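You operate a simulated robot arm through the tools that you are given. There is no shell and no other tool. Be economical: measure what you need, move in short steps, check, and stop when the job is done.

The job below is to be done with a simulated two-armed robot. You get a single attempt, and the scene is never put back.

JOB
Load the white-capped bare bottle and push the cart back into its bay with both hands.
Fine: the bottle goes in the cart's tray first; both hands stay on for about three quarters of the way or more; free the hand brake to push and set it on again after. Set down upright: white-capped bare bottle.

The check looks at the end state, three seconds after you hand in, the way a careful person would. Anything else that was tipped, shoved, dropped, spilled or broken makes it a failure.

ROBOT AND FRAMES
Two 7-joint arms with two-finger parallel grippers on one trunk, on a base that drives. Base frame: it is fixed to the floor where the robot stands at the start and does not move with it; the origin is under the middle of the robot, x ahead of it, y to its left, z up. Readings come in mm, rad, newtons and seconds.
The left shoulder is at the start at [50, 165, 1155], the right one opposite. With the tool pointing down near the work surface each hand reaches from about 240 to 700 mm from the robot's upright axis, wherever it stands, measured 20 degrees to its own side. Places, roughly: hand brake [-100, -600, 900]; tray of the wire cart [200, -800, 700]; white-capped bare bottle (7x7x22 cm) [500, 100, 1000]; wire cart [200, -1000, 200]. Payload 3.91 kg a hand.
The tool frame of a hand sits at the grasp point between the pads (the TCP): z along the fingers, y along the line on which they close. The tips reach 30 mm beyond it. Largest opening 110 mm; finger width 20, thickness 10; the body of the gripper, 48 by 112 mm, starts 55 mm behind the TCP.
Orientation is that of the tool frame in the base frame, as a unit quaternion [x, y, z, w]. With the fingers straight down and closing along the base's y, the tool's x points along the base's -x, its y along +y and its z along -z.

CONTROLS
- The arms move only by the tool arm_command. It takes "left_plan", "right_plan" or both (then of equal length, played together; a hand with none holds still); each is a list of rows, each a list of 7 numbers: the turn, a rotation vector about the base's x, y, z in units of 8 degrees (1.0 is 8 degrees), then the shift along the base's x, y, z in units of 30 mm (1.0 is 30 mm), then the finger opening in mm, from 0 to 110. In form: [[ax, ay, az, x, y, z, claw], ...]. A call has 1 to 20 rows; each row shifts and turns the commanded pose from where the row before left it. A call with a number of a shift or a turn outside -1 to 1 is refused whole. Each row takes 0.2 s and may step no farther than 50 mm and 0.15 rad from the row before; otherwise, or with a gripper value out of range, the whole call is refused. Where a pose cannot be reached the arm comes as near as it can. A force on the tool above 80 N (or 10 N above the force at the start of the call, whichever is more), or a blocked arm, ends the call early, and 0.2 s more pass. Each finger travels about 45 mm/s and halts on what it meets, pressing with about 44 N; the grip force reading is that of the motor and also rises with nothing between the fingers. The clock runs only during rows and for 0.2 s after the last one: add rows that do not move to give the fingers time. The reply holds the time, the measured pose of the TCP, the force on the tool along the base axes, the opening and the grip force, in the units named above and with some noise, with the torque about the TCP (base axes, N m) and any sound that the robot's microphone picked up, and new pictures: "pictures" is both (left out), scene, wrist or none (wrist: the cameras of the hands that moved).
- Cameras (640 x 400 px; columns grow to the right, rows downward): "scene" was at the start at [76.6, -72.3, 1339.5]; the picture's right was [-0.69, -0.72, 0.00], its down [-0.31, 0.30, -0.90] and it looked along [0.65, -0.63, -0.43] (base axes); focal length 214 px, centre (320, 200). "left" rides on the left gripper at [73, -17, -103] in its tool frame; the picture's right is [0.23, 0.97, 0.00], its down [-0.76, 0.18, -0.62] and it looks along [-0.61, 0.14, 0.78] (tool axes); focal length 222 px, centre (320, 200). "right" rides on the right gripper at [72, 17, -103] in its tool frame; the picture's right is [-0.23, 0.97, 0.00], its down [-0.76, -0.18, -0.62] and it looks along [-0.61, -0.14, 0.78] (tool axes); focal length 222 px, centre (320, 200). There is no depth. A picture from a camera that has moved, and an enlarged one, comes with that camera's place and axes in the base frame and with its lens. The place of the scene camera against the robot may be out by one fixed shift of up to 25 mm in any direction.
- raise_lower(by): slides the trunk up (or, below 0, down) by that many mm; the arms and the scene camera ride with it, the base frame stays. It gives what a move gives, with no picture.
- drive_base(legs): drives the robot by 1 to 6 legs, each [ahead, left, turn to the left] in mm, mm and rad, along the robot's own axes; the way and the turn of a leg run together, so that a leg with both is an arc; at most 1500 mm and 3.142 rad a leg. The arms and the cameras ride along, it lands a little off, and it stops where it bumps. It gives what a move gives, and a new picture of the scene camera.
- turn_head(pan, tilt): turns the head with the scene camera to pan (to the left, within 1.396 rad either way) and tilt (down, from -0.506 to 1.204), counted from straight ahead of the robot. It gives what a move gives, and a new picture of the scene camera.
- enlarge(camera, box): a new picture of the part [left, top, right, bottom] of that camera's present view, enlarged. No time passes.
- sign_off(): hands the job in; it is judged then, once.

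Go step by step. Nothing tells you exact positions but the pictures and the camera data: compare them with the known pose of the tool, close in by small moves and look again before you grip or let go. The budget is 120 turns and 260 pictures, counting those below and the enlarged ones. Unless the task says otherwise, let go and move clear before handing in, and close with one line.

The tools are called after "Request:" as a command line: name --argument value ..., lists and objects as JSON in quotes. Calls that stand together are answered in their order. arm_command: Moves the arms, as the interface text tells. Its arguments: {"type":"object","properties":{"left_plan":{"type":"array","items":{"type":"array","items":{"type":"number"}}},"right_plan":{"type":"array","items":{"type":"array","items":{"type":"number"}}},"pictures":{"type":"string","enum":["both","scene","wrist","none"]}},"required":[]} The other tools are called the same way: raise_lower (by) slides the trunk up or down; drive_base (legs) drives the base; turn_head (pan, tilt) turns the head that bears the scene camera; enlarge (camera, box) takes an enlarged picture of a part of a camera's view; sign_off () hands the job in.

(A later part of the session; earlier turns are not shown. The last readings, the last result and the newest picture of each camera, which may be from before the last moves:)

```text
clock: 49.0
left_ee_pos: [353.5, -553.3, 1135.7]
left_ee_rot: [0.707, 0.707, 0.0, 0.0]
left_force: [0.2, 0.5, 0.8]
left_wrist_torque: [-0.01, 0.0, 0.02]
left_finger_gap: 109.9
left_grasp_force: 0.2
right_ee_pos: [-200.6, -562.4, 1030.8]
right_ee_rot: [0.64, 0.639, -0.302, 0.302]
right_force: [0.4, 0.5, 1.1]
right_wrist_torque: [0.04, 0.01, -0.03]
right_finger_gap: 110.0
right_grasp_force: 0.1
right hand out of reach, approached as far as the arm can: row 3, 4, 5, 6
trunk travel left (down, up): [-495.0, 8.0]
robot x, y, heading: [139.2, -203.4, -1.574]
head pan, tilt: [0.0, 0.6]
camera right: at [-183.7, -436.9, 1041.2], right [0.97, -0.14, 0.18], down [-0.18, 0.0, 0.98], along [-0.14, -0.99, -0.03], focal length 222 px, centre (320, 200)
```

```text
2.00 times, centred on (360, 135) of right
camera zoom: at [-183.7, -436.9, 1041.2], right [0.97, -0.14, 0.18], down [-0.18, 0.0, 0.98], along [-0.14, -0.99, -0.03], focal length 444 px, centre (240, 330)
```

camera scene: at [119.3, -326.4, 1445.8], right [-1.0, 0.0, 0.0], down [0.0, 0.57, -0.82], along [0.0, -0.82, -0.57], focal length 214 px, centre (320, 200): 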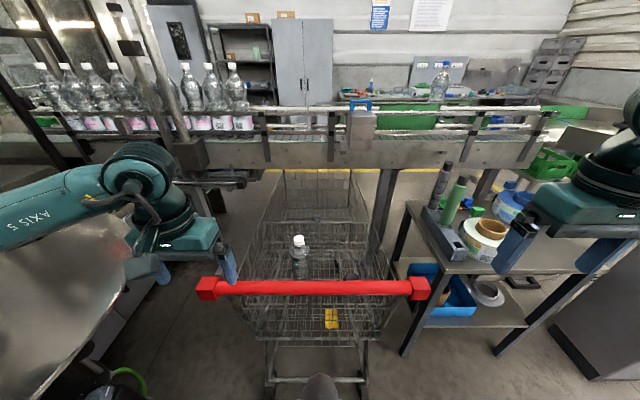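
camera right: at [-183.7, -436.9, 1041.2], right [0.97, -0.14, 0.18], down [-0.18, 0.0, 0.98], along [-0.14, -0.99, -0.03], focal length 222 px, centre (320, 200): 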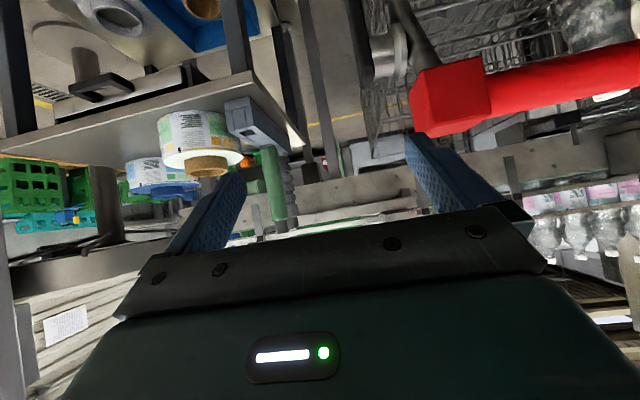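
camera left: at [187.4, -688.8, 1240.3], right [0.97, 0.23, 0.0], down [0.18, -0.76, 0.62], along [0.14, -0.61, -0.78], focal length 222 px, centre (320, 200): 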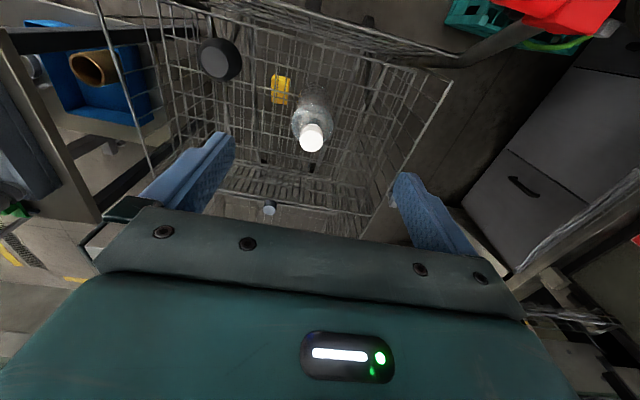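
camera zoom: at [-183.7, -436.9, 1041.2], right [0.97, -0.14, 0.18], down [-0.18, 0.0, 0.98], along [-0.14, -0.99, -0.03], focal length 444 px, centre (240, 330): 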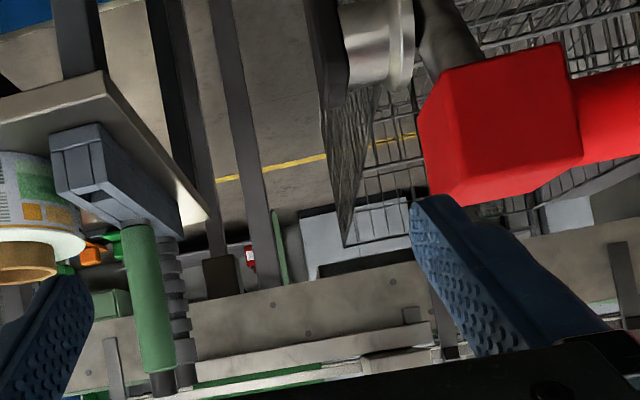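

The cart's front (y≈−1495, z≈855) is already just under the conveyor beam (y≈−1413, underside ≈903), so the bay seems to be under the conveyor. I'll zoom in for anything that marks its end.

Request:
enlarge --camera "scene" --box '[240, 160, 400, 250]'

Request:
enlarge --camera "scene" --box '[120, 150, 280, 300]'

Request:
enlarge --camera "right" --box '[280, 0, 440, 160]'

```text
4.00 times, centred on (320, 205) of scene
camera zoom: at [119.2, -326.1, 1446.0], right [-1.0, 0.0, 0.0], down [0.0, 0.56, -0.83], along [0.0, -0.83, -0.56], focal length 858 px, centre (320, 180)
```

zoom: 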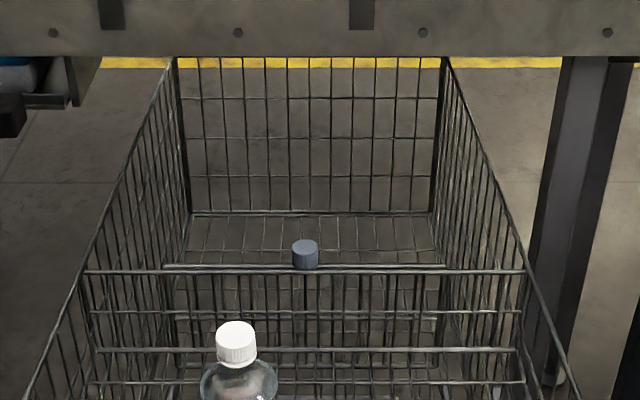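

```text
2.67 times, centred on (200, 225) of scene
camera zoom: at [119.2, -326.1, 1446.0], right [-1.0, 0.0, 0.0], down [0.0, 0.56, -0.83], along [0.0, -0.83, -0.56], focal length 572 px, centre (640, 133)
```

zoom: 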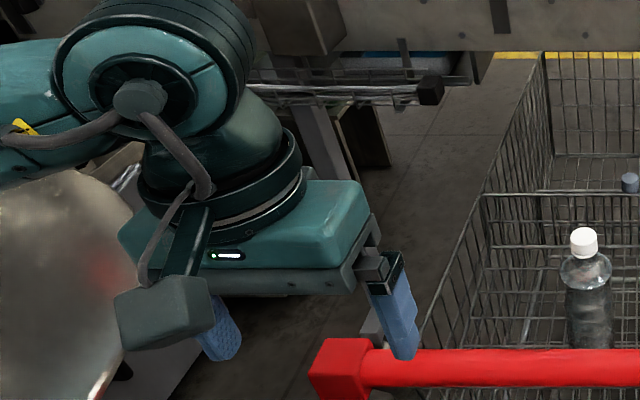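

```text
2.50 times, centred on (360, 80) of right
camera zoom: at [-183.7, -436.9, 1041.2], right [0.97, -0.14, 0.18], down [-0.18, 0.0, 0.98], along [-0.14, -0.99, -0.03], focal length 555 px, centre (220, 500)
```

zoom: 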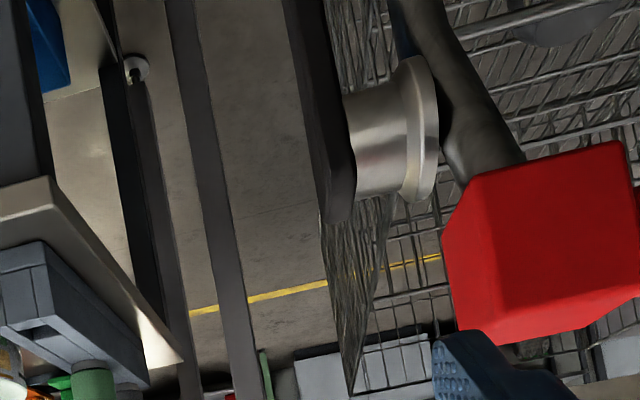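

The brake lever hangs from a silver pivot outside the handle's right end. I'll lower the right hand to view the lever and the floor under the conveyor from below handle height.

Request:
arm_command --right_plan '[[0, 0, 0, -1, 1, -1, 110], [0, 0, 0, -1, 0.5, -1, 110], [0, 0, 0, -0.5, 0, -1, 110], [0, 0, 0, 0, 0, -1, 110], [0, 0, 0, 0, 0, -1, 110], [0, 0, 0, 0, 0, -1, 110], [0, 0, 0, 0, 0, -1, 110]]' --pictures "wrist"

Request:
enlarge --camera "right" --box '[220, 0, 640, 230]'

```text
refused: row 1 steps farther than a row can; nothing moved
```

```text
1.52 times, centred on (430, 115) of right
camera zoom: at [-183.7, -436.9, 1041.2], right [0.97, -0.14, 0.18], down [-0.18, 0.0, 0.98], along [-0.14, -0.99, -0.03], focal length 338 px, centre (152, 330)
```

zoom: 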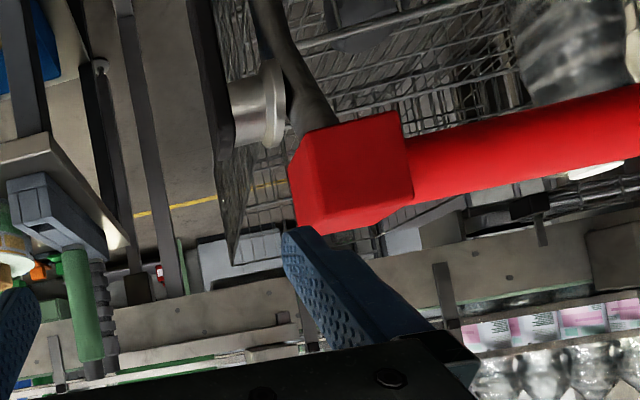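

Request:
arm_command --right_plan '[[0, 0, 0, -0.7, 0.9, -0.9, 110], [0, 0, 0, -0.7, 0.5, -1, 110], [0, 0, 0, -0.5, 0, -1, 110], [0, 0, 0, 0, 0, -1, 110], [0, 0, 0, 0, 0, -1, 110], [0, 0, 0, 0, 0, -1, 110], [0, 0, 0, 0, 0, -1, 110]]' --pictures "wrist"

Request:
enlarge --camera "right" --box '[220, 0, 640, 230]'

```text
clock: 50.6
left_ee_pos: [353.7, -553.9, 1136.0]
left_ee_rot: [0.708, 0.707, 0.0, -0.001]
left_force: [-0.1, -0.5, 0.1]
left_wrist_torque: [0.0, -0.03, -0.02]
left_finger_gap: 109.9
left_grasp_force: 0.1
right_ee_pos: [-258.0, -522.0, 822.9]
right_ee_rot: [0.64, 0.639, -0.301, 0.302]
right_force: [-0.2, -1.4, 0.2]
right_wrist_torque: [-0.02, -0.02, 0.03]
right_finger_gap: 110.0
right_grasp_force: 0.0
trunk travel left (down, up): [-495.0, 8.0]
robot x, y, heading: [139.4, -201.5, -1.572]
head pan, tilt: [0.0, 0.6]
camera right: at [-240.4, -395.5, 834.3], right [0.97, -0.14, 0.18], down [-0.18, 0.0, 0.98], along [-0.14, -0.99, -0.03], focal length 222 px, centre (320, 200)
```

right: 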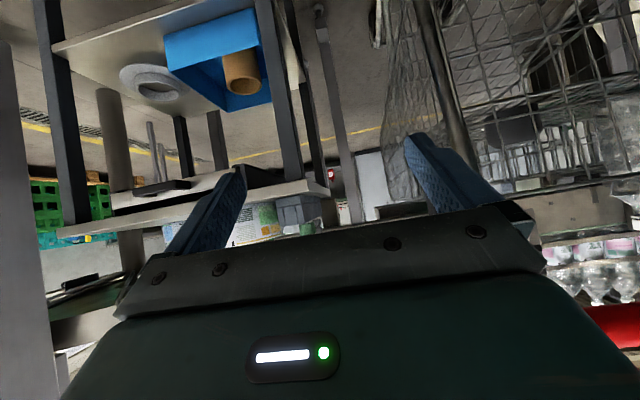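

```text
1.52 times, centred on (430, 115) of right
camera zoom: at [-240.4, -395.5, 834.3], right [0.97, -0.14, 0.18], down [-0.18, 0.0, 0.98], along [-0.14, -0.99, -0.03], focal length 338 px, centre (152, 330)
```

zoom: 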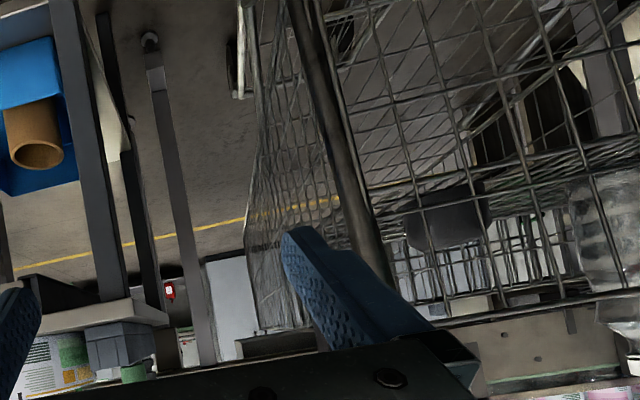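

I see clear floor under the conveyor with no obvious stop. I'll zoom in on the floor by the front wheels for bay marks.

Request:
enlarge --camera "right" --box '[320, 0, 450, 100]'

Request:
enlarge --camera "scene" --box '[265, 170, 365, 232]'

Request:
turn_head --pan 0.35 --tilt 0.6

Request:
turn_head --pan -0.5 --tilt 0.75

```text
4.00 times, centred on (385, 50) of right
camera zoom: at [-240.4, -395.5, 834.3], right [0.97, -0.14, 0.18], down [-0.18, 0.0, 0.98], along [-0.14, -0.99, -0.03], focal length 888 px, centre (60, 800)
```

zoom: 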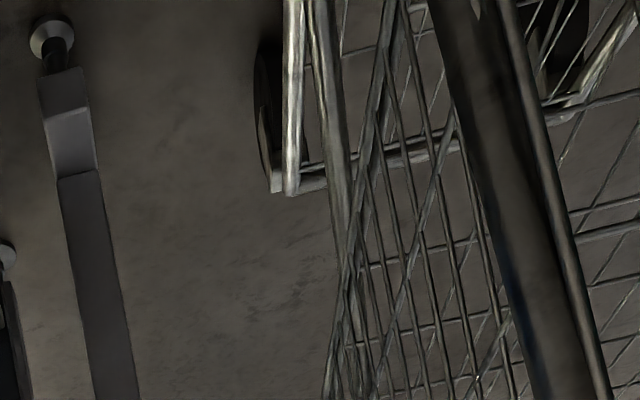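

```text
6.40 times, centred on (315, 201) of scene
camera zoom: at [119.1, -326.6, 1445.9], right [-1.0, 0.0, 0.0], down [0.0, 0.57, -0.82], along [0.0, -0.82, -0.57], focal length 1373 px, centre (352, 194)
```

zoom: 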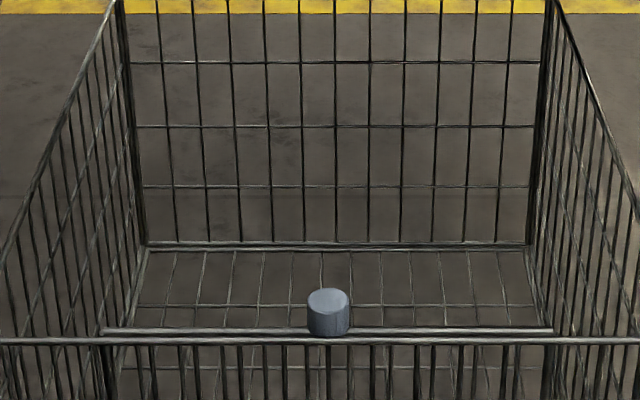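

```text
clock: 51.5
left_ee_pos: [353.4, -552.5, 1136.6]
left_ee_rot: [0.707, 0.707, 0.0, 0.0]
left_force: [0.1, -0.6, 0.8]
left_wrist_torque: [0.01, 0.01, -0.05]
left_finger_gap: 110.2
left_grasp_force: 0.1
right_ee_pos: [-258.1, -521.8, 824.4]
right_ee_rot: [0.64, 0.64, -0.3, 0.301]
right_force: [0.2, 0.0, 0.0]
right_wrist_torque: [0.02, 0.0, -0.02]
right_finger_gap: 110.0
right_grasp_force: 0.0
trunk travel left (down, up): [-495.0, 8.0]
robot x, y, heading: [136.2, -198.6, -1.573]
head pan, tilt: [0.351, 0.6]
camera scene: at [149.5, -321.2, 1445.9], right [-0.94, -0.34, 0.0], down [-0.19, 0.53, -0.83], along [0.28, -0.78, -0.56], focal length 214 px, centre (320, 200)
```

scene: 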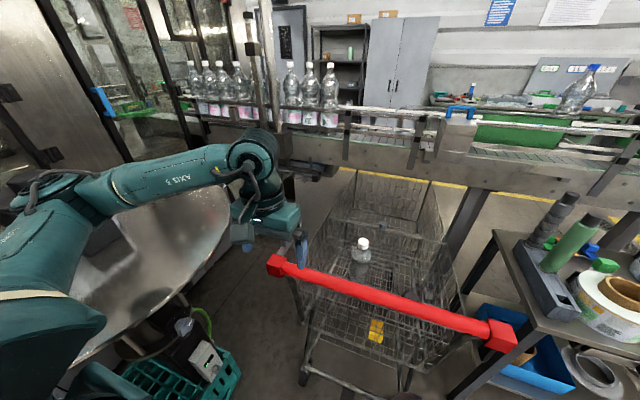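

```text
clock: 52.6
left_ee_pos: [354.3, -553.3, 1136.2]
left_ee_rot: [0.707, 0.708, 0.0, 0.0]
left_force: [-0.5, -1.1, -1.4]
left_wrist_torque: [0.02, -0.04, 0.03]
left_finger_gap: 110.0
left_grasp_force: 0.1
right_ee_pos: [-257.1, -522.8, 823.6]
right_ee_rot: [0.64, 0.639, -0.301, 0.302]
right_force: [0.3, -0.8, 0.5]
right_wrist_torque: [0.01, -0.03, -0.02]
right_finger_gap: 109.8
right_grasp_force: 0.1
trunk travel left (down, up): [-495.0, 8.0]
robot x, y, heading: [136.7, -202.7, -1.572]
head pan, tilt: [-0.499, 0.75]
camera scene: at [79.6, -310.8, 1433.0], right [-0.88, 0.48, 0.0], down [0.33, 0.6, -0.73], along [-0.35, -0.64, -0.68], focal length 214 px, centre (320, 200)
```

scene: 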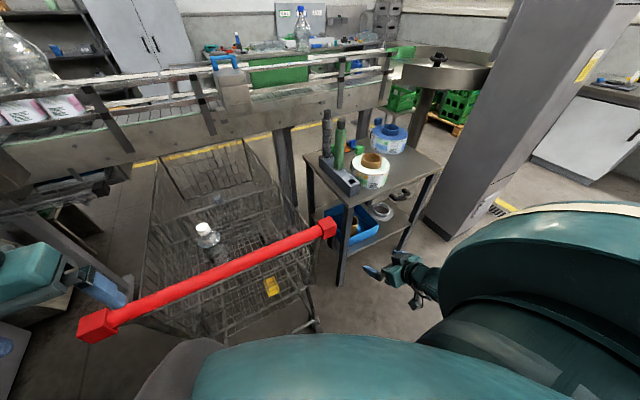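

I'll take a close look at the brake lever.

Request:
enlarge --camera "scene" --box '[290, 200, 370, 270]'

Request:
arm_command --right_plan '[[0, 0, 0.9, -0.2, 0.5, 0.8, 110], [0, 0, 0.9, -0.2, 0.5, 0.8, 110], [0, 0, 0.9, -0.2, 0, 0.8, 110], [0, 0, 0.9, -0.2, 0, 0.8, 110]]' --pictures "wrist"

```text
5.71 times, centred on (330, 235) of scene
camera zoom: at [79.6, -310.8, 1433.0], right [-0.88, 0.48, 0.0], down [0.33, 0.6, -0.73], along [-0.35, -0.64, -0.68], focal length 1226 px, centre (263, 0)
```

zoom: 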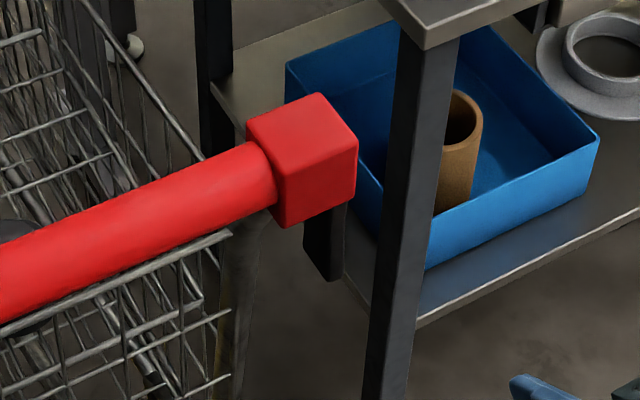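

```text
clock: 53.6
left_ee_pos: [354.3, -553.6, 1135.7]
left_ee_rot: [0.707, 0.707, -0.001, 0.0]
left_force: [-1.0, -0.1, -0.1]
left_wrist_torque: [-0.03, 0.0, 0.02]
left_finger_gap: 109.9
left_grasp_force: 0.0
right_ee_pos: [-267.5, -516.0, 885.0]
right_ee_rot: [0.46, 0.779, -0.215, 0.368]
right_force: [1.2, 0.9, -0.4]
right_wrist_torque: [0.01, -0.03, 0.01]
right_finger_gap: 110.2
right_grasp_force: 0.1
right hand out of reach, approached as far as the arm can: row 3, 4
trunk travel left (down, up): [-495.0, 8.0]
robot x, y, heading: [138.7, -201.3, -1.576]
head pan, tilt: [-0.499, 0.75]
camera right: at [-313.5, -397.4, 896.4], right [0.92, 0.34, 0.18], down [-0.16, -0.09, 0.98], along [0.35, -0.93, -0.03], focal length 222 px, centre (320, 200)
```

right: 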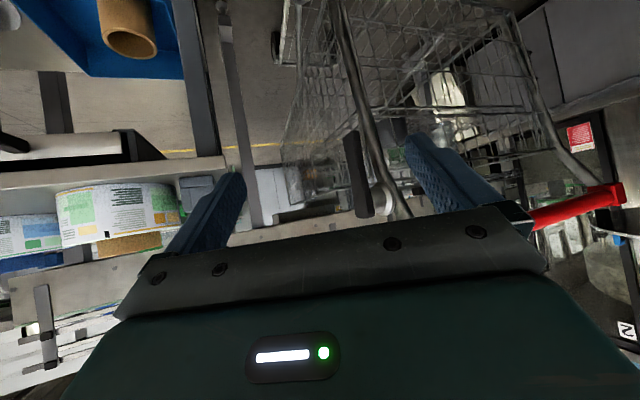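

Request:
enlarge --camera "right" --box '[290, 80, 450, 220]'

```text
2.86 times, centred on (370, 150) of right
camera zoom: at [-313.5, -397.4, 896.4], right [0.92, 0.34, 0.18], down [-0.16, -0.09, 0.98], along [0.35, -0.93, -0.03], focal length 635 px, centre (177, 343)
```

zoom: 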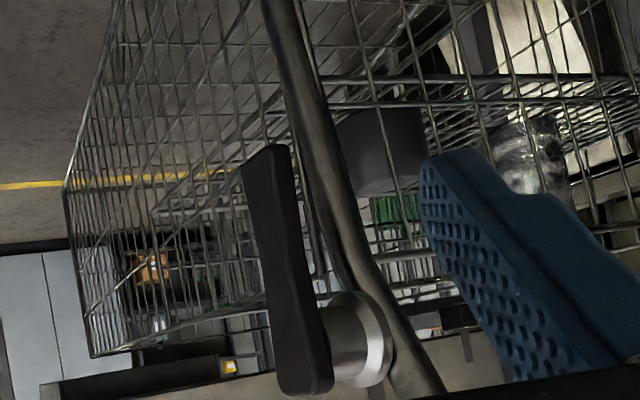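

The lever hangs almost vertically: its pivot is near (−125, −686, 904) and its free end near (−145, −667, 805). I'll bring the right hand level (fingers toward −y) in front of the lever's lower part, and put the head on it.

Request:
arm_command --right_plan '[[0, 0, -0.9, 0.5, 0, -0.3, 110], [0, 0, -0.9, 0.5, 0, -0.3, 80], [0, 0, -0.9, 0.5, 0, -0.3, 60], [0, 0, -0.9, 0.5, 0, 0, 40], [-0.95, 0, 0, 0.5, 0, 0, 30], [-0.95, 0, 0, 0.5, 0, 0, 30], [-0.95, 0, 0, 0.5, 0, 0, 30], [-0.95, 0, 0, 0.5, 0, 0, 30], [-1, 0, 0, 0, 0, 0, 30], [0, 0, 0, 0, 0, 0, 30]]' --pictures "both"

```text
clock: 55.8
left_ee_pos: [354.5, -553.2, 1136.3]
left_ee_rot: [0.708, 0.707, 0.0, 0.0]
left_force: [0.3, 0.1, 0.3]
left_wrist_torque: [0.01, 0.0, -0.02]
left_finger_gap: 110.1
left_grasp_force: 0.1
right_ee_pos: [-230.5, -516.4, 873.3]
right_ee_rot: [0.506, 0.504, -0.492, 0.498]
right_force: [0.2, 0.2, -0.3]
right_wrist_torque: [0.0, -0.02, -0.03]
right_finger_gap: 30.1
right_grasp_force: 0.1
right hand out of reach, approached as far as the arm can: row 5, 6, 7, 8, 9
trunk travel left (down, up): [-495.0, 8.0]
robot x, y, heading: [142.4, -198.8, -1.577]
head pan, tilt: [-0.499, 0.75]
camera scene: at [79.7, -310.7, 1433.0], right [-0.88, 0.48, 0.0], down [0.33, 0.6, -0.73], along [-0.35, -0.64, -0.68], focal length 214 px, centre (320, 200)
camera right: at [-214.2, -411.9, 804.8], right [0.97, 0.0, 0.23], down [-0.19, 0.61, 0.77], along [-0.14, -0.79, 0.59], focal length 222 px, centre (320, 200)
```

scene: 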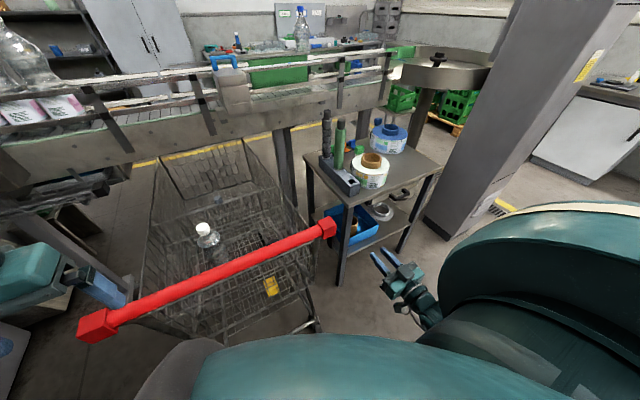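
right: 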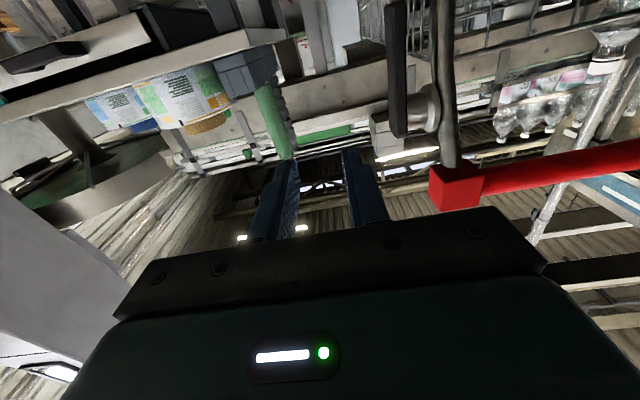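

The lever position is confirmed at x≈−143. I'll move the right hand to just in front of its lower part.

Request:
arm_command --right_plan '[[0, 0, 0, 0.3, -0.9, -0.4, 30], [0, 0, 0, 0.5, -0.7, -0.4, 30], [0, 0, 0, 0.9, -0.6, -0.4, 30], [0, 0, 0, 0.9, -0.4, -0.4, 30], [0, 0, 0, 0.2, 0, 0, 30]]' --pictures "both"

Request:
enlarge --camera "right" --box '[220, 0, 480, 220]'

```text
clock: 57.0
left_ee_pos: [353.8, -553.9, 1136.7]
left_ee_rot: [0.707, 0.707, 0.0, 0.0]
left_force: [0.1, 0.3, 0.6]
left_wrist_torque: [0.01, 0.02, 0.02]
left_finger_gap: 110.0
left_grasp_force: 0.0
right_ee_pos: [-228.9, -598.1, 830.7]
right_ee_rot: [0.506, 0.505, -0.487, 0.502]
right_force: [-0.9, 0.1, -0.7]
right_wrist_torque: [-0.02, -0.05, -0.02]
right_finger_gap: 29.9
right_grasp_force: 0.2
right hand out of reach, approached as far as the arm can: row 1, 2, 3, 4, 5
trunk travel left (down, up): [-495.0, 8.0]
robot x, y, heading: [135.8, -197.5, -1.572]
head pan, tilt: [-0.499, 0.75]
camera scene: at [79.5, -310.7, 1433.0], right [-0.88, 0.48, 0.0], down [0.33, 0.6, -0.73], along [-0.35, -0.64, -0.68], focal length 214 px, centre (320, 200)
camera right: at [-211.1, -492.3, 761.9], right [0.97, 0.01, 0.24], down [-0.2, 0.6, 0.77], along [-0.14, -0.8, 0.59], focal length 222 px, centre (320, 200)
```

scene: 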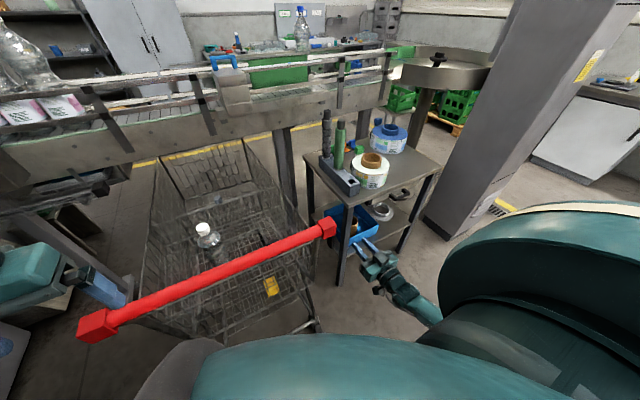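
right: 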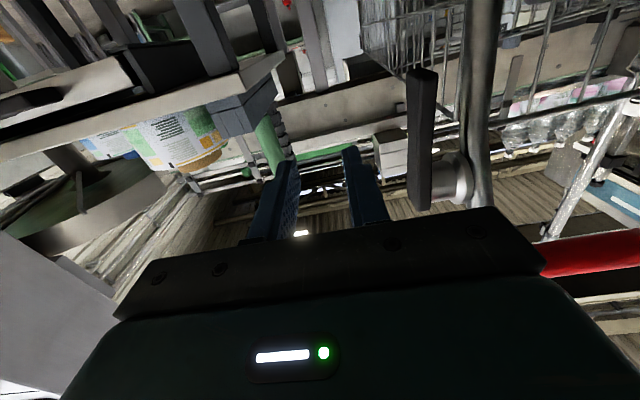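

```text
1.82 times, centred on (350, 110) of right
camera zoom: at [-211.1, -492.3, 761.9], right [0.97, 0.01, 0.24], down [-0.2, 0.6, 0.77], along [-0.14, -0.8, 0.59], focal length 404 px, centre (266, 364)
```

zoom: 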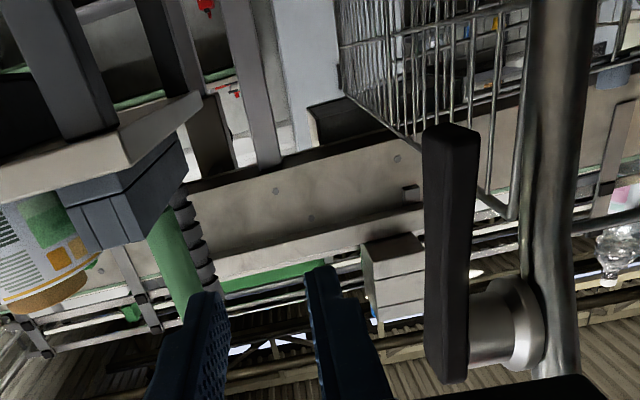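

The arm can't come further inward in this posture, so I'd shift the base left about 80 mm. I'll check the left side clearance first.

Request:
turn_head --pan 0.9 --tilt 0.7

```text
clock: 58.5
left_ee_pos: [352.8, -553.6, 1136.2]
left_ee_rot: [0.706, 0.708, 0.001, 0.0]
left_force: [0.4, 0.7, -0.4]
left_wrist_torque: [0.0, -0.05, 0.02]
left_finger_gap: 110.0
left_grasp_force: 0.1
right_ee_pos: [-227.8, -596.8, 832.1]
right_ee_rot: [0.506, 0.504, -0.488, 0.502]
right_force: [-0.4, 1.0, -0.3]
right_wrist_torque: [0.0, 0.0, 0.02]
right_finger_gap: 30.0
right_grasp_force: 0.0
trunk travel left (down, up): [-495.0, 8.0]
robot x, y, heading: [137.5, -200.1, -1.571]
head pan, tilt: [0.901, 0.7]
camera scene: at [185.8, -291.0, 1437.2], right [-0.62, -0.78, 0.0], down [-0.5, 0.4, -0.76], along [0.6, -0.48, -0.64], focal length 214 px, centre (320, 200)
```

scene: 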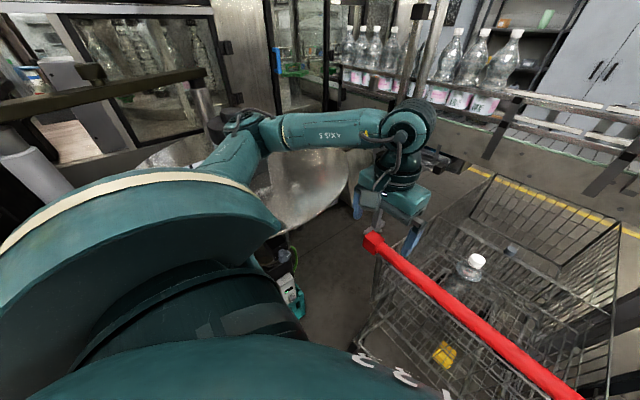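

The left elbow is too near the reel stand to shift left. Instead I'll back the base up 130 mm, to give the right arm more room to extend inward.

Request:
drive_base --legs '[[-130, 0, 0]]'

Request:
arm_command --right_plan '[[0, 0, 0, 0, -1, 0, 30], [0, 0, 0, 0.2, -1, 0, 30], [0, 0, 0, 0.4, -0.9, 0, 30], [0, 0, 0, 0.6, -0.6, 0, 30], [0, 0, 0, 0.8, -0.4, 0, 30], [0, 0, 0, 0.8, -0.3, 0, 30]]' --pictures "wrist"

```text
clock: 59.8
left_ee_pos: [354.1, -422.6, 1135.6]
left_ee_rot: [0.707, 0.707, 0.0, 0.0]
left_force: [0.1, -0.1, 0.3]
left_wrist_torque: [-0.02, 0.01, 0.01]
left_finger_gap: 110.0
left_grasp_force: 0.0
right_ee_pos: [-227.8, -466.7, 831.6]
right_ee_rot: [0.506, 0.504, -0.488, 0.502]
right_force: [0.2, -0.5, 0.4]
right_wrist_torque: [0.02, 0.03, 0.01]
right_finger_gap: 30.0
right_grasp_force: 0.1
trunk travel left (down, up): [-495.0, 8.0]
robot x, y, heading: [137.3, -70.4, -1.569]
head pan, tilt: [0.901, 0.7]
camera scene: at [186.1, -160.2, 1437.3], right [-0.62, -0.78, 0.0], down [-0.5, 0.4, -0.77], along [0.6, -0.48, -0.64], focal length 214 px, centre (320, 200)
```

scene: 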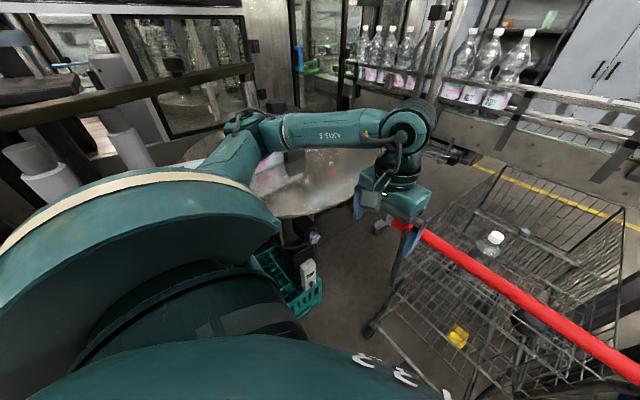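

```text
clock: 61.2
left_ee_pos: [353.4, -423.3, 1135.4]
left_ee_rot: [0.707, 0.707, 0.0, 0.0]
left_force: [-0.6, 0.4, -0.3]
left_wrist_torque: [-0.03, -0.03, 0.0]
left_finger_gap: 110.2
left_grasp_force: 0.1
right_ee_pos: [-202.2, -604.6, 824.0]
right_ee_rot: [0.506, 0.505, -0.481, 0.508]
right_force: [-1.2, -0.6, -0.2]
right_wrist_torque: [-0.02, -0.01, 0.03]
right_finger_gap: 30.0
right_grasp_force: 0.0
right hand out of reach, approached as far as the arm can: row 3, 4, 5, 6
trunk travel left (down, up): [-495.0, 8.0]
robot x, y, heading: [138.6, -66.8, -1.567]
head pan, tilt: [0.901, 0.7]
camera right: at [-185.8, -498.9, 755.5], right [0.97, 0.02, 0.25], down [-0.21, 0.6, 0.77], along [-0.14, -0.8, 0.59], focal length 222 px, centre (320, 200)
```

right: 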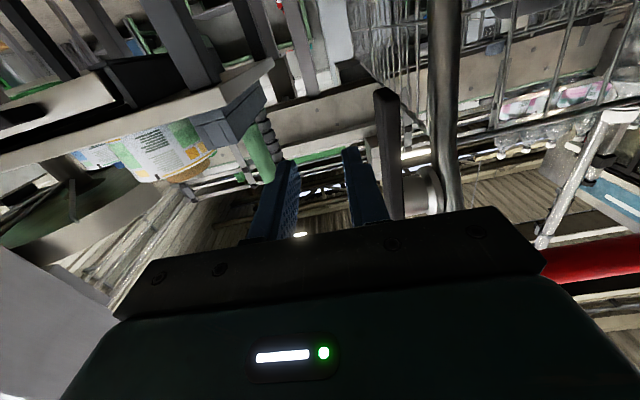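

I got to x −202. A small left turn of the base (0.1 rad) will bring the hand in line, so I'll pull back a little first.

Request:
arm_command --right_plan '[[0, 0, 0, 0, 1, 0, 30], [0, 0, 0, 0, 1, 0, 30]]' --pictures "none"

Request:
drive_base --legs '[[0, 0, 0.12]]'

Request:
enlarge --camera "right" --box '[220, 0, 480, 220]'

```text
clock: 61.8
left_ee_pos: [354.4, -423.7, 1136.8]
left_ee_rot: [0.707, 0.707, 0.0, 0.0]
left_force: [-0.7, -0.3, -0.3]
left_wrist_torque: [0.0, -0.01, 0.01]
left_finger_gap: 109.9
left_grasp_force: 0.0
right_ee_pos: [-216.2, -545.8, 822.5]
right_ee_rot: [0.507, 0.503, -0.486, 0.504]
right_force: [0.6, -0.2, -1.1]
right_wrist_torque: [-0.02, -0.01, -0.01]
right_finger_gap: 29.8
right_grasp_force: 0.0
right hand out of reach, approached as far as the arm can: row 1, 2
trunk travel left (down, up): [-495.0, 8.0]
robot x, y, heading: [137.2, -69.8, -1.57]
head pan, tilt: [0.901, 0.7]
```

```text
clock: 62.8
left_ee_pos: [394.6, -396.3, 1136.0]
left_ee_rot: [0.664, 0.748, -0.001, 0.0]
left_force: [-0.4, 0.1, -0.7]
left_wrist_torque: [0.01, 0.01, 0.02]
left_finger_gap: 110.0
left_grasp_force: 0.1
right_ee_pos: [-157.0, -585.2, 824.1]
right_ee_rot: [0.475, 0.533, -0.455, 0.532]
right_force: [0.1, 0.1, 0.1]
right_wrist_torque: [-0.02, -0.02, 0.01]
right_finger_gap: 29.9
right_grasp_force: 0.0
trunk travel left (down, up): [-495.0, 8.0]
robot x, y, heading: [139.9, -69.0, -1.45]
head pan, tilt: [0.901, 0.7]
camera scene: at [195.6, -152.7, 1437.2], right [-0.52, -0.85, 0.0], down [-0.55, 0.34, -0.76], along [0.65, -0.4, -0.64], focal length 214 px, centre (320, 200)
```

scene: 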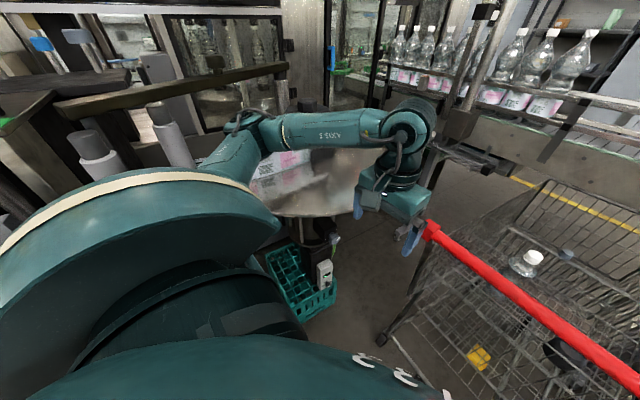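

```text
1.82 times, centred on (350, 110) of right
camera zoom: at [-153.5, -478.4, 753.8], right [0.96, 0.13, 0.25], down [-0.28, 0.57, 0.77], along [-0.04, -0.81, 0.59], focal length 404 px, centre (266, 364)
```

zoom: 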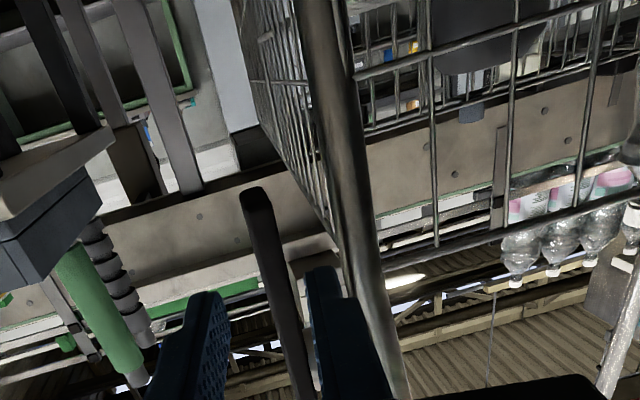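

The lever now lies between the fingers in view. I'll advance partway and check.

Request:
arm_command --right_plan '[[0, 0, 0, 0.15, -0.8, 0, 28], [0, 0, 0, 0.15, -0.8, 0, 28], [0, 0, 0, 0, 0, 0, 28]]' --pictures "wrist"

Request:
enlarge --camera "right" --box '[240, 40, 440, 220]'

```text
clock: 63.6
left_ee_pos: [394.6, -394.9, 1137.1]
left_ee_rot: [0.664, 0.747, 0.0, 0.0]
left_force: [0.0, 0.0, 0.1]
left_wrist_torque: [-0.02, -0.01, -0.02]
left_finger_gap: 110.1
left_grasp_force: 0.0
right_ee_pos: [-148.1, -632.8, 822.5]
right_ee_rot: [0.476, 0.534, -0.453, 0.533]
right_force: [1.0, -0.6, 0.7]
right_wrist_torque: [-0.06, 0.01, 0.0]
right_finger_gap: 28.0
right_grasp_force: 0.1
trunk travel left (down, up): [-495.0, 8.0]
robot x, y, heading: [141.4, -69.9, -1.456]
head pan, tilt: [0.901, 0.7]
camera right: at [-144.7, -527.3, 754.1], right [0.96, 0.13, 0.25], down [-0.28, 0.57, 0.77], along [-0.04, -0.81, 0.59], focal length 222 px, centre (320, 200)
```

right: 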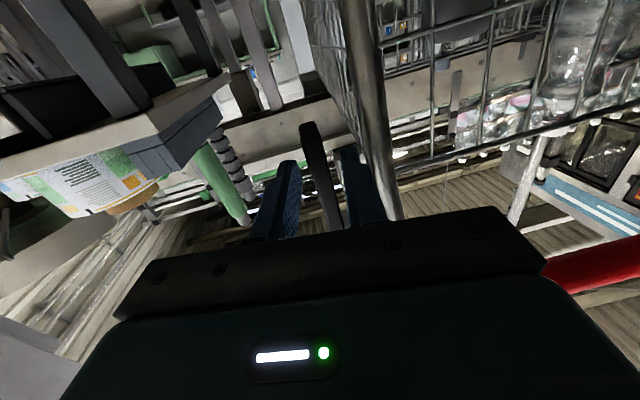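

```text
2.22 times, centred on (340, 130) of right
camera zoom: at [-144.7, -527.3, 754.1], right [0.96, 0.13, 0.25], down [-0.28, 0.57, 0.77], along [-0.04, -0.81, 0.59], focal length 494 px, centre (276, 356)
```

zoom: 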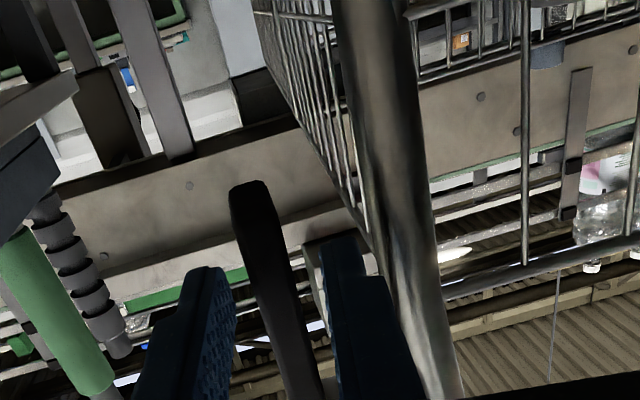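

Request:
arm_command --right_plan '[[0, 0, 0, 0, -0.6, 0, 28], [0, 0, 0, 0, -0.6, 0, 28], [0, 0, 0, 0, 0, 0, 28]]' --pictures "wrist"

Request:
enlarge --camera "right" --box '[240, 40, 440, 220]'

```text
clock: 64.4
left_ee_pos: [394.9, -395.7, 1136.4]
left_ee_rot: [0.664, 0.747, 0.0, 0.0]
left_force: [0.3, 0.1, 0.1]
left_wrist_torque: [-0.01, -0.02, -0.01]
left_finger_gap: 109.8
left_grasp_force: 0.0
right_ee_pos: [-148.1, -669.9, 822.7]
right_ee_rot: [0.475, 0.534, -0.453, 0.533]
right_force: [-0.3, 0.1, -0.9]
right_wrist_torque: [0.01, 0.02, -0.03]
right_finger_gap: 28.3
right_grasp_force: 0.2
trunk travel left (down, up): [-495.0, 8.0]
robot x, y, heading: [137.1, -71.4, -1.452]
head pan, tilt: [0.901, 0.7]
camera right: at [-145.0, -562.6, 754.0], right [0.96, 0.13, 0.25], down [-0.28, 0.57, 0.77], along [-0.04, -0.81, 0.59], focal length 222 px, centre (320, 200)
```

right: 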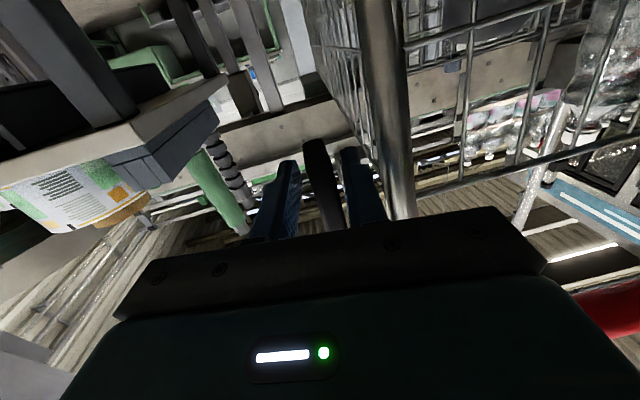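

```text
2.22 times, centred on (340, 130) of right
camera zoom: at [-145.0, -562.6, 754.0], right [0.96, 0.13, 0.25], down [-0.28, 0.57, 0.77], along [-0.04, -0.81, 0.59], focal length 494 px, centre (276, 356)
```

zoom: 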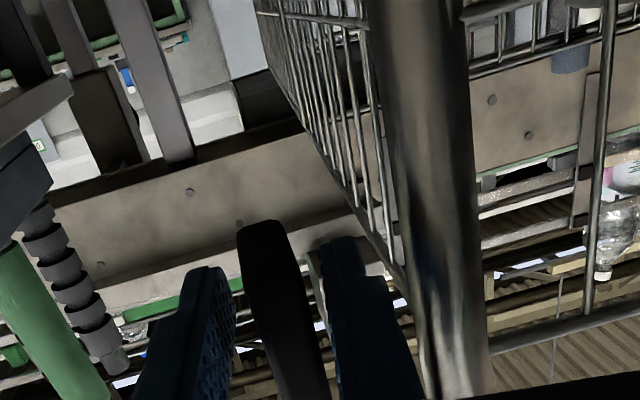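

The lever is between the fingers with no contact. I'll close on it.

Request:
arm_command --right_plan '[[0, 0, 0, 0, 0, 0, 20], [0, 0, 0, 0, 0, 0, 10], [0, 0, 0, 0, 0, 0, 8], [0, 0, 0, 0, 0, 0, 8]]' --pictures "none"

```text
clock: 65.4
left_ee_pos: [395.2, -395.5, 1136.0]
left_ee_rot: [0.664, 0.748, -0.001, 0.0]
left_force: [-0.9, 0.7, 0.0]
left_wrist_torque: [0.02, -0.04, 0.0]
left_finger_gap: 110.1
left_grasp_force: 0.0
right_ee_pos: [-146.6, -669.5, 822.4]
right_ee_rot: [0.474, 0.535, -0.454, 0.533]
right_force: [14.7, 2.0, -1.0]
right_wrist_torque: [-0.09, 0.97, -1.35]
right_finger_gap: 16.9
right_grasp_force: 45.0
trunk travel left (down, up): [-495.0, 8.0]
robot x, y, heading: [143.1, -75.5, -1.449]
head pan, tilt: [0.901, 0.7]
```

I have the lever gripped (17 mm). I'll test pulling it toward me by 12 mm.

Request:
arm_command --right_plan '[[0, 0, 0, 0, 0.2, 0, 8], [0, 0, 0, 0, 0.2, 0.03, 8], [0, 0, 0, 0, 0, 0, 8]]' --pictures "none"

```text
clock: 66.2
left_ee_pos: [395.6, -397.2, 1134.9]
left_ee_rot: [0.664, 0.748, 0.0, -0.001]
left_force: [-0.1, 0.4, -0.1]
left_wrist_torque: [0.02, 0.0, -0.01]
left_finger_gap: 110.1
left_grasp_force: 0.1
right_ee_pos: [-148.3, -658.9, 823.1]
right_ee_rot: [0.474, 0.535, -0.454, 0.533]
right_force: [19.6, -15.6, -0.4]
right_wrist_torque: [1.26, 1.01, -1.32]
right_finger_gap: 17.0
right_grasp_force: 44.8
trunk travel left (down, up): [-495.0, 8.0]
robot x, y, heading: [139.1, -69.0, -1.449]
head pan, tilt: [0.901, 0.7]
```

It moves with about 15 N. I'll continue along the arc.

Request:
arm_command --right_plan '[[0, 0, 0, 0, 0.35, 0.12, 8], [0, 0, 0, 0, 0.33, 0.2, 8], [0, 0, 0, 0, 0, 0, 8]]' --pictures "wrist"

Request:
enlarge --camera "right" --box '[240, 40, 440, 220]'

```text
clock: 67.0
left_ee_pos: [396.2, -396.3, 1134.6]
left_ee_rot: [0.664, 0.748, 0.0, -0.001]
left_force: [-0.6, -0.5, 0.5]
left_wrist_torque: [0.0, 0.02, 0.01]
left_finger_gap: 109.9
left_grasp_force: 0.0
right_ee_pos: [-147.1, -636.9, 829.9]
right_ee_rot: [0.476, 0.535, -0.451, 0.532]
right_force: [18.8, -9.6, -9.1]
right_wrist_torque: [1.03, -0.77, -1.64]
right_finger_gap: 17.4
right_grasp_force: 44.3
trunk travel left (down, up): [-495.0, 8.0]
robot x, y, heading: [137.8, -71.8, -1.455]
head pan, tilt: [0.901, 0.7]
camera right: at [-143.7, -529.4, 761.8], right [0.96, 0.13, 0.25], down [-0.28, 0.57, 0.77], along [-0.04, -0.81, 0.58], focal length 222 px, centre (320, 200)
```

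right: 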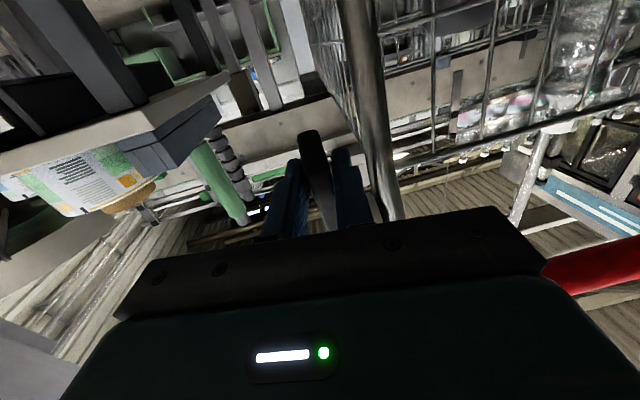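

```text
2.22 times, centred on (340, 130) of right
camera zoom: at [-143.7, -529.4, 761.8], right [0.96, 0.13, 0.25], down [-0.28, 0.57, 0.77], along [-0.04, -0.81, 0.58], focal length 494 px, centre (276, 356)
```

zoom: 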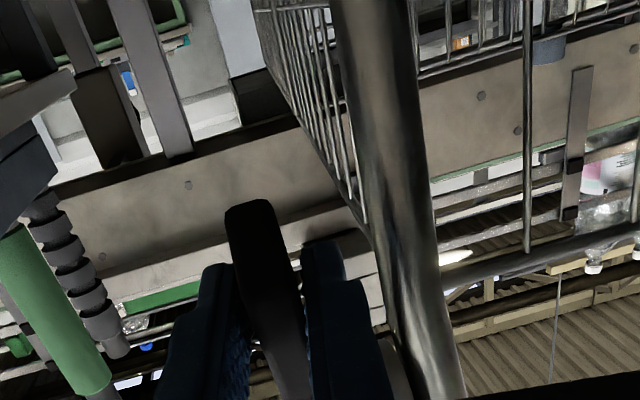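

The lever has begun to swing toward me and the cart isn't moving. I'll continue further along the arc.

Request:
arm_command --right_plan '[[0, 0, 0, 0, 0.3, 0.25, 8], [0, 0, 0, 0, 0.27, 0.3, 8], [0, 0, 0, 0, 0.22, 0.35, 8], [0, 0, 0, 0, 0, 0, 8]]' --pictures "wrist"

Request:
turn_head --pan -0.6 --tilt 0.75

```text
clock: 68.0
left_ee_pos: [394.1, -395.3, 1136.7]
left_ee_rot: [0.664, 0.748, -0.001, -0.001]
left_force: [0.0, -0.1, 0.5]
left_wrist_torque: [0.01, 0.0, 0.01]
left_finger_gap: 110.0
left_grasp_force: 0.1
right_ee_pos: [-148.3, -614.3, 864.0]
right_ee_rot: [0.473, 0.533, -0.453, 0.536]
right_force: [11.2, 3.8, -0.3]
right_wrist_torque: [-0.07, 0.0, -0.66]
right_finger_gap: 16.6
right_grasp_force: 39.0
trunk travel left (down, up): [-495.0, 8.0]
robot x, y, heading: [141.2, -73.8, -1.45]
head pan, tilt: [0.901, 0.7]
camera right: at [-145.1, -507.9, 794.2], right [0.96, 0.13, 0.25], down [-0.28, 0.58, 0.77], along [-0.04, -0.8, 0.59], focal length 222 px, centre (320, 200)
```

right: 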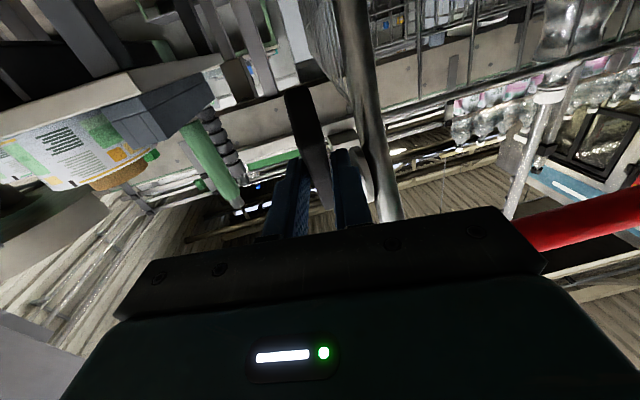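

```text
clock: 69.6
left_ee_pos: [394.9, -395.0, 1137.3]
left_ee_rot: [0.664, 0.748, -0.001, -0.001]
left_force: [0.4, 0.5, -0.5]
left_wrist_torque: [-0.02, -0.02, -0.01]
left_finger_gap: 110.1
left_grasp_force: 0.0
right_ee_pos: [-148.5, -613.5, 863.0]
right_ee_rot: [0.473, 0.532, -0.453, 0.536]
right_force: [6.7, -5.1, 14.5]
right_wrist_torque: [-0.68, -0.07, -1.17]
right_finger_gap: 16.3
right_grasp_force: 44.7
trunk travel left (down, up): [-495.0, 8.0]
robot x, y, heading: [138.1, -72.2, -1.451]
head pan, tilt: [-0.6, 0.75]
camera scene: at [86.1, -180.7, 1433.2], right [-0.89, 0.46, 0.0], down [0.31, 0.6, -0.73], along [-0.34, -0.65, -0.68], focal length 214 px, centre (320, 200)
```

scene: 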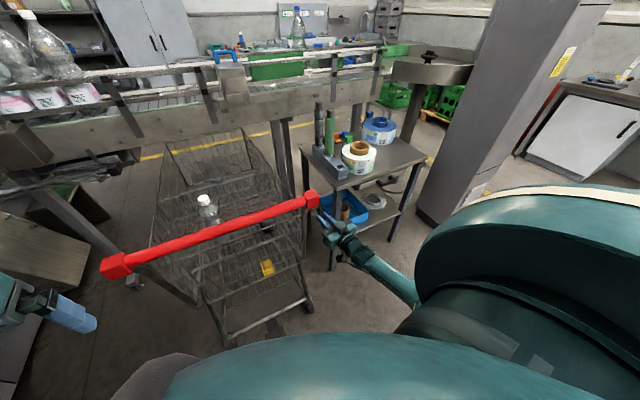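

Request:
enlarge --camera "right" --box '[240, 40, 440, 220]'

Request:
enlarge --camera "scene" --box '[290, 170, 370, 260]'

```text
2.22 times, centred on (340, 130) of right
camera zoom: at [-144.8, -507.8, 794.2], right [0.96, 0.13, 0.25], down [-0.28, 0.58, 0.77], along [-0.04, -0.8, 0.59], focal length 494 px, centre (276, 356)
```

zoom: 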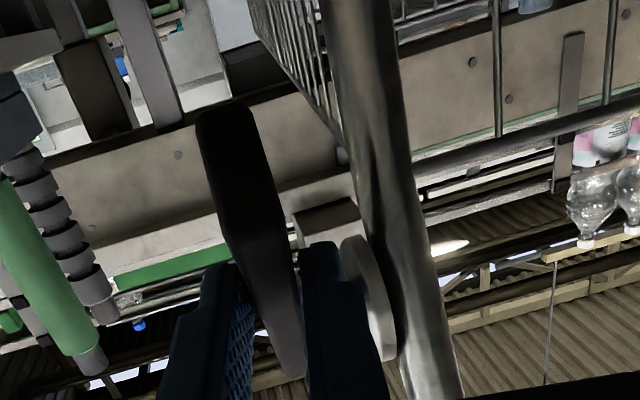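

```text
4.44 times, centred on (330, 215) of scene
camera zoom: at [86.1, -180.7, 1433.2], right [-0.89, 0.46, 0.0], down [0.31, 0.6, -0.73], along [-0.34, -0.65, -0.68], focal length 953 px, centre (276, 133)
```

zoom: 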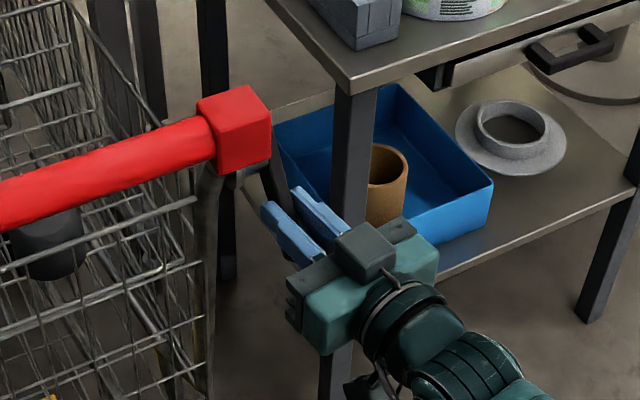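

The lever has swung about 35° and holds there. I'll regrip lower on it to swing it further.

Request:
arm_command --right_plan '[[0, 0, 0, 0, 0, 0, 28], [0, 0, 0, 0, 0, 0, 28], [0, 0, 0, 0, 0, -0.8, 28], [0, 0, 0, 0, -0.5, 0, 28], [0, 0, 0, 0, 0, 0, 28]]' --pictures "wrist"

Request:
enlarge --camera "right" --box '[240, 40, 440, 220]'

```text
clock: 70.8
left_ee_pos: [394.1, -395.7, 1136.3]
left_ee_rot: [0.664, 0.748, 0.0, -0.001]
left_force: [-0.2, -0.6, -0.5]
left_wrist_torque: [0.0, -0.01, 0.06]
left_finger_gap: 109.9
left_grasp_force: 0.0
right_ee_pos: [-147.4, -628.3, 835.3]
right_ee_rot: [0.475, 0.534, -0.453, 0.533]
right_force: [0.1, 0.2, 0.2]
right_wrist_torque: [-0.03, 0.01, 0.02]
right_finger_gap: 28.4
right_grasp_force: 0.0
trunk travel left (down, up): [-495.0, 8.0]
robot x, y, heading: [136.4, -71.9, -1.449]
head pan, tilt: [-0.6, 0.75]
camera right: at [-144.4, -521.2, 767.0], right [0.96, 0.13, 0.25], down [-0.28, 0.57, 0.77], along [-0.04, -0.81, 0.59], focal length 222 px, centre (320, 200)
```

right: 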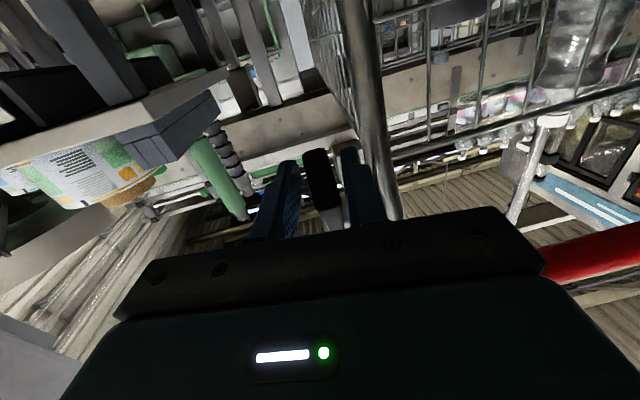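

```text
2.22 times, centred on (340, 130) of right
camera zoom: at [-144.4, -521.2, 767.0], right [0.96, 0.13, 0.25], down [-0.28, 0.57, 0.77], along [-0.04, -0.81, 0.59], focal length 494 px, centre (276, 356)
```

zoom: 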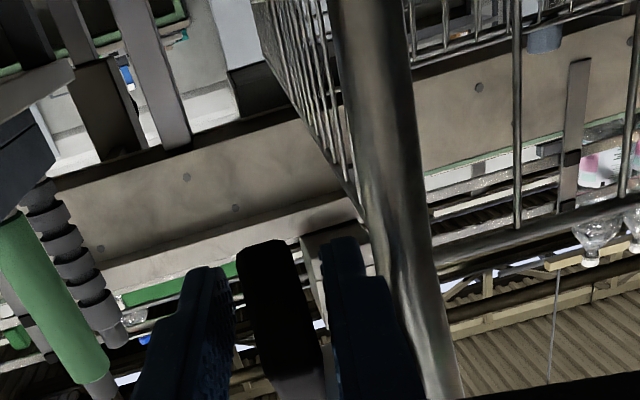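

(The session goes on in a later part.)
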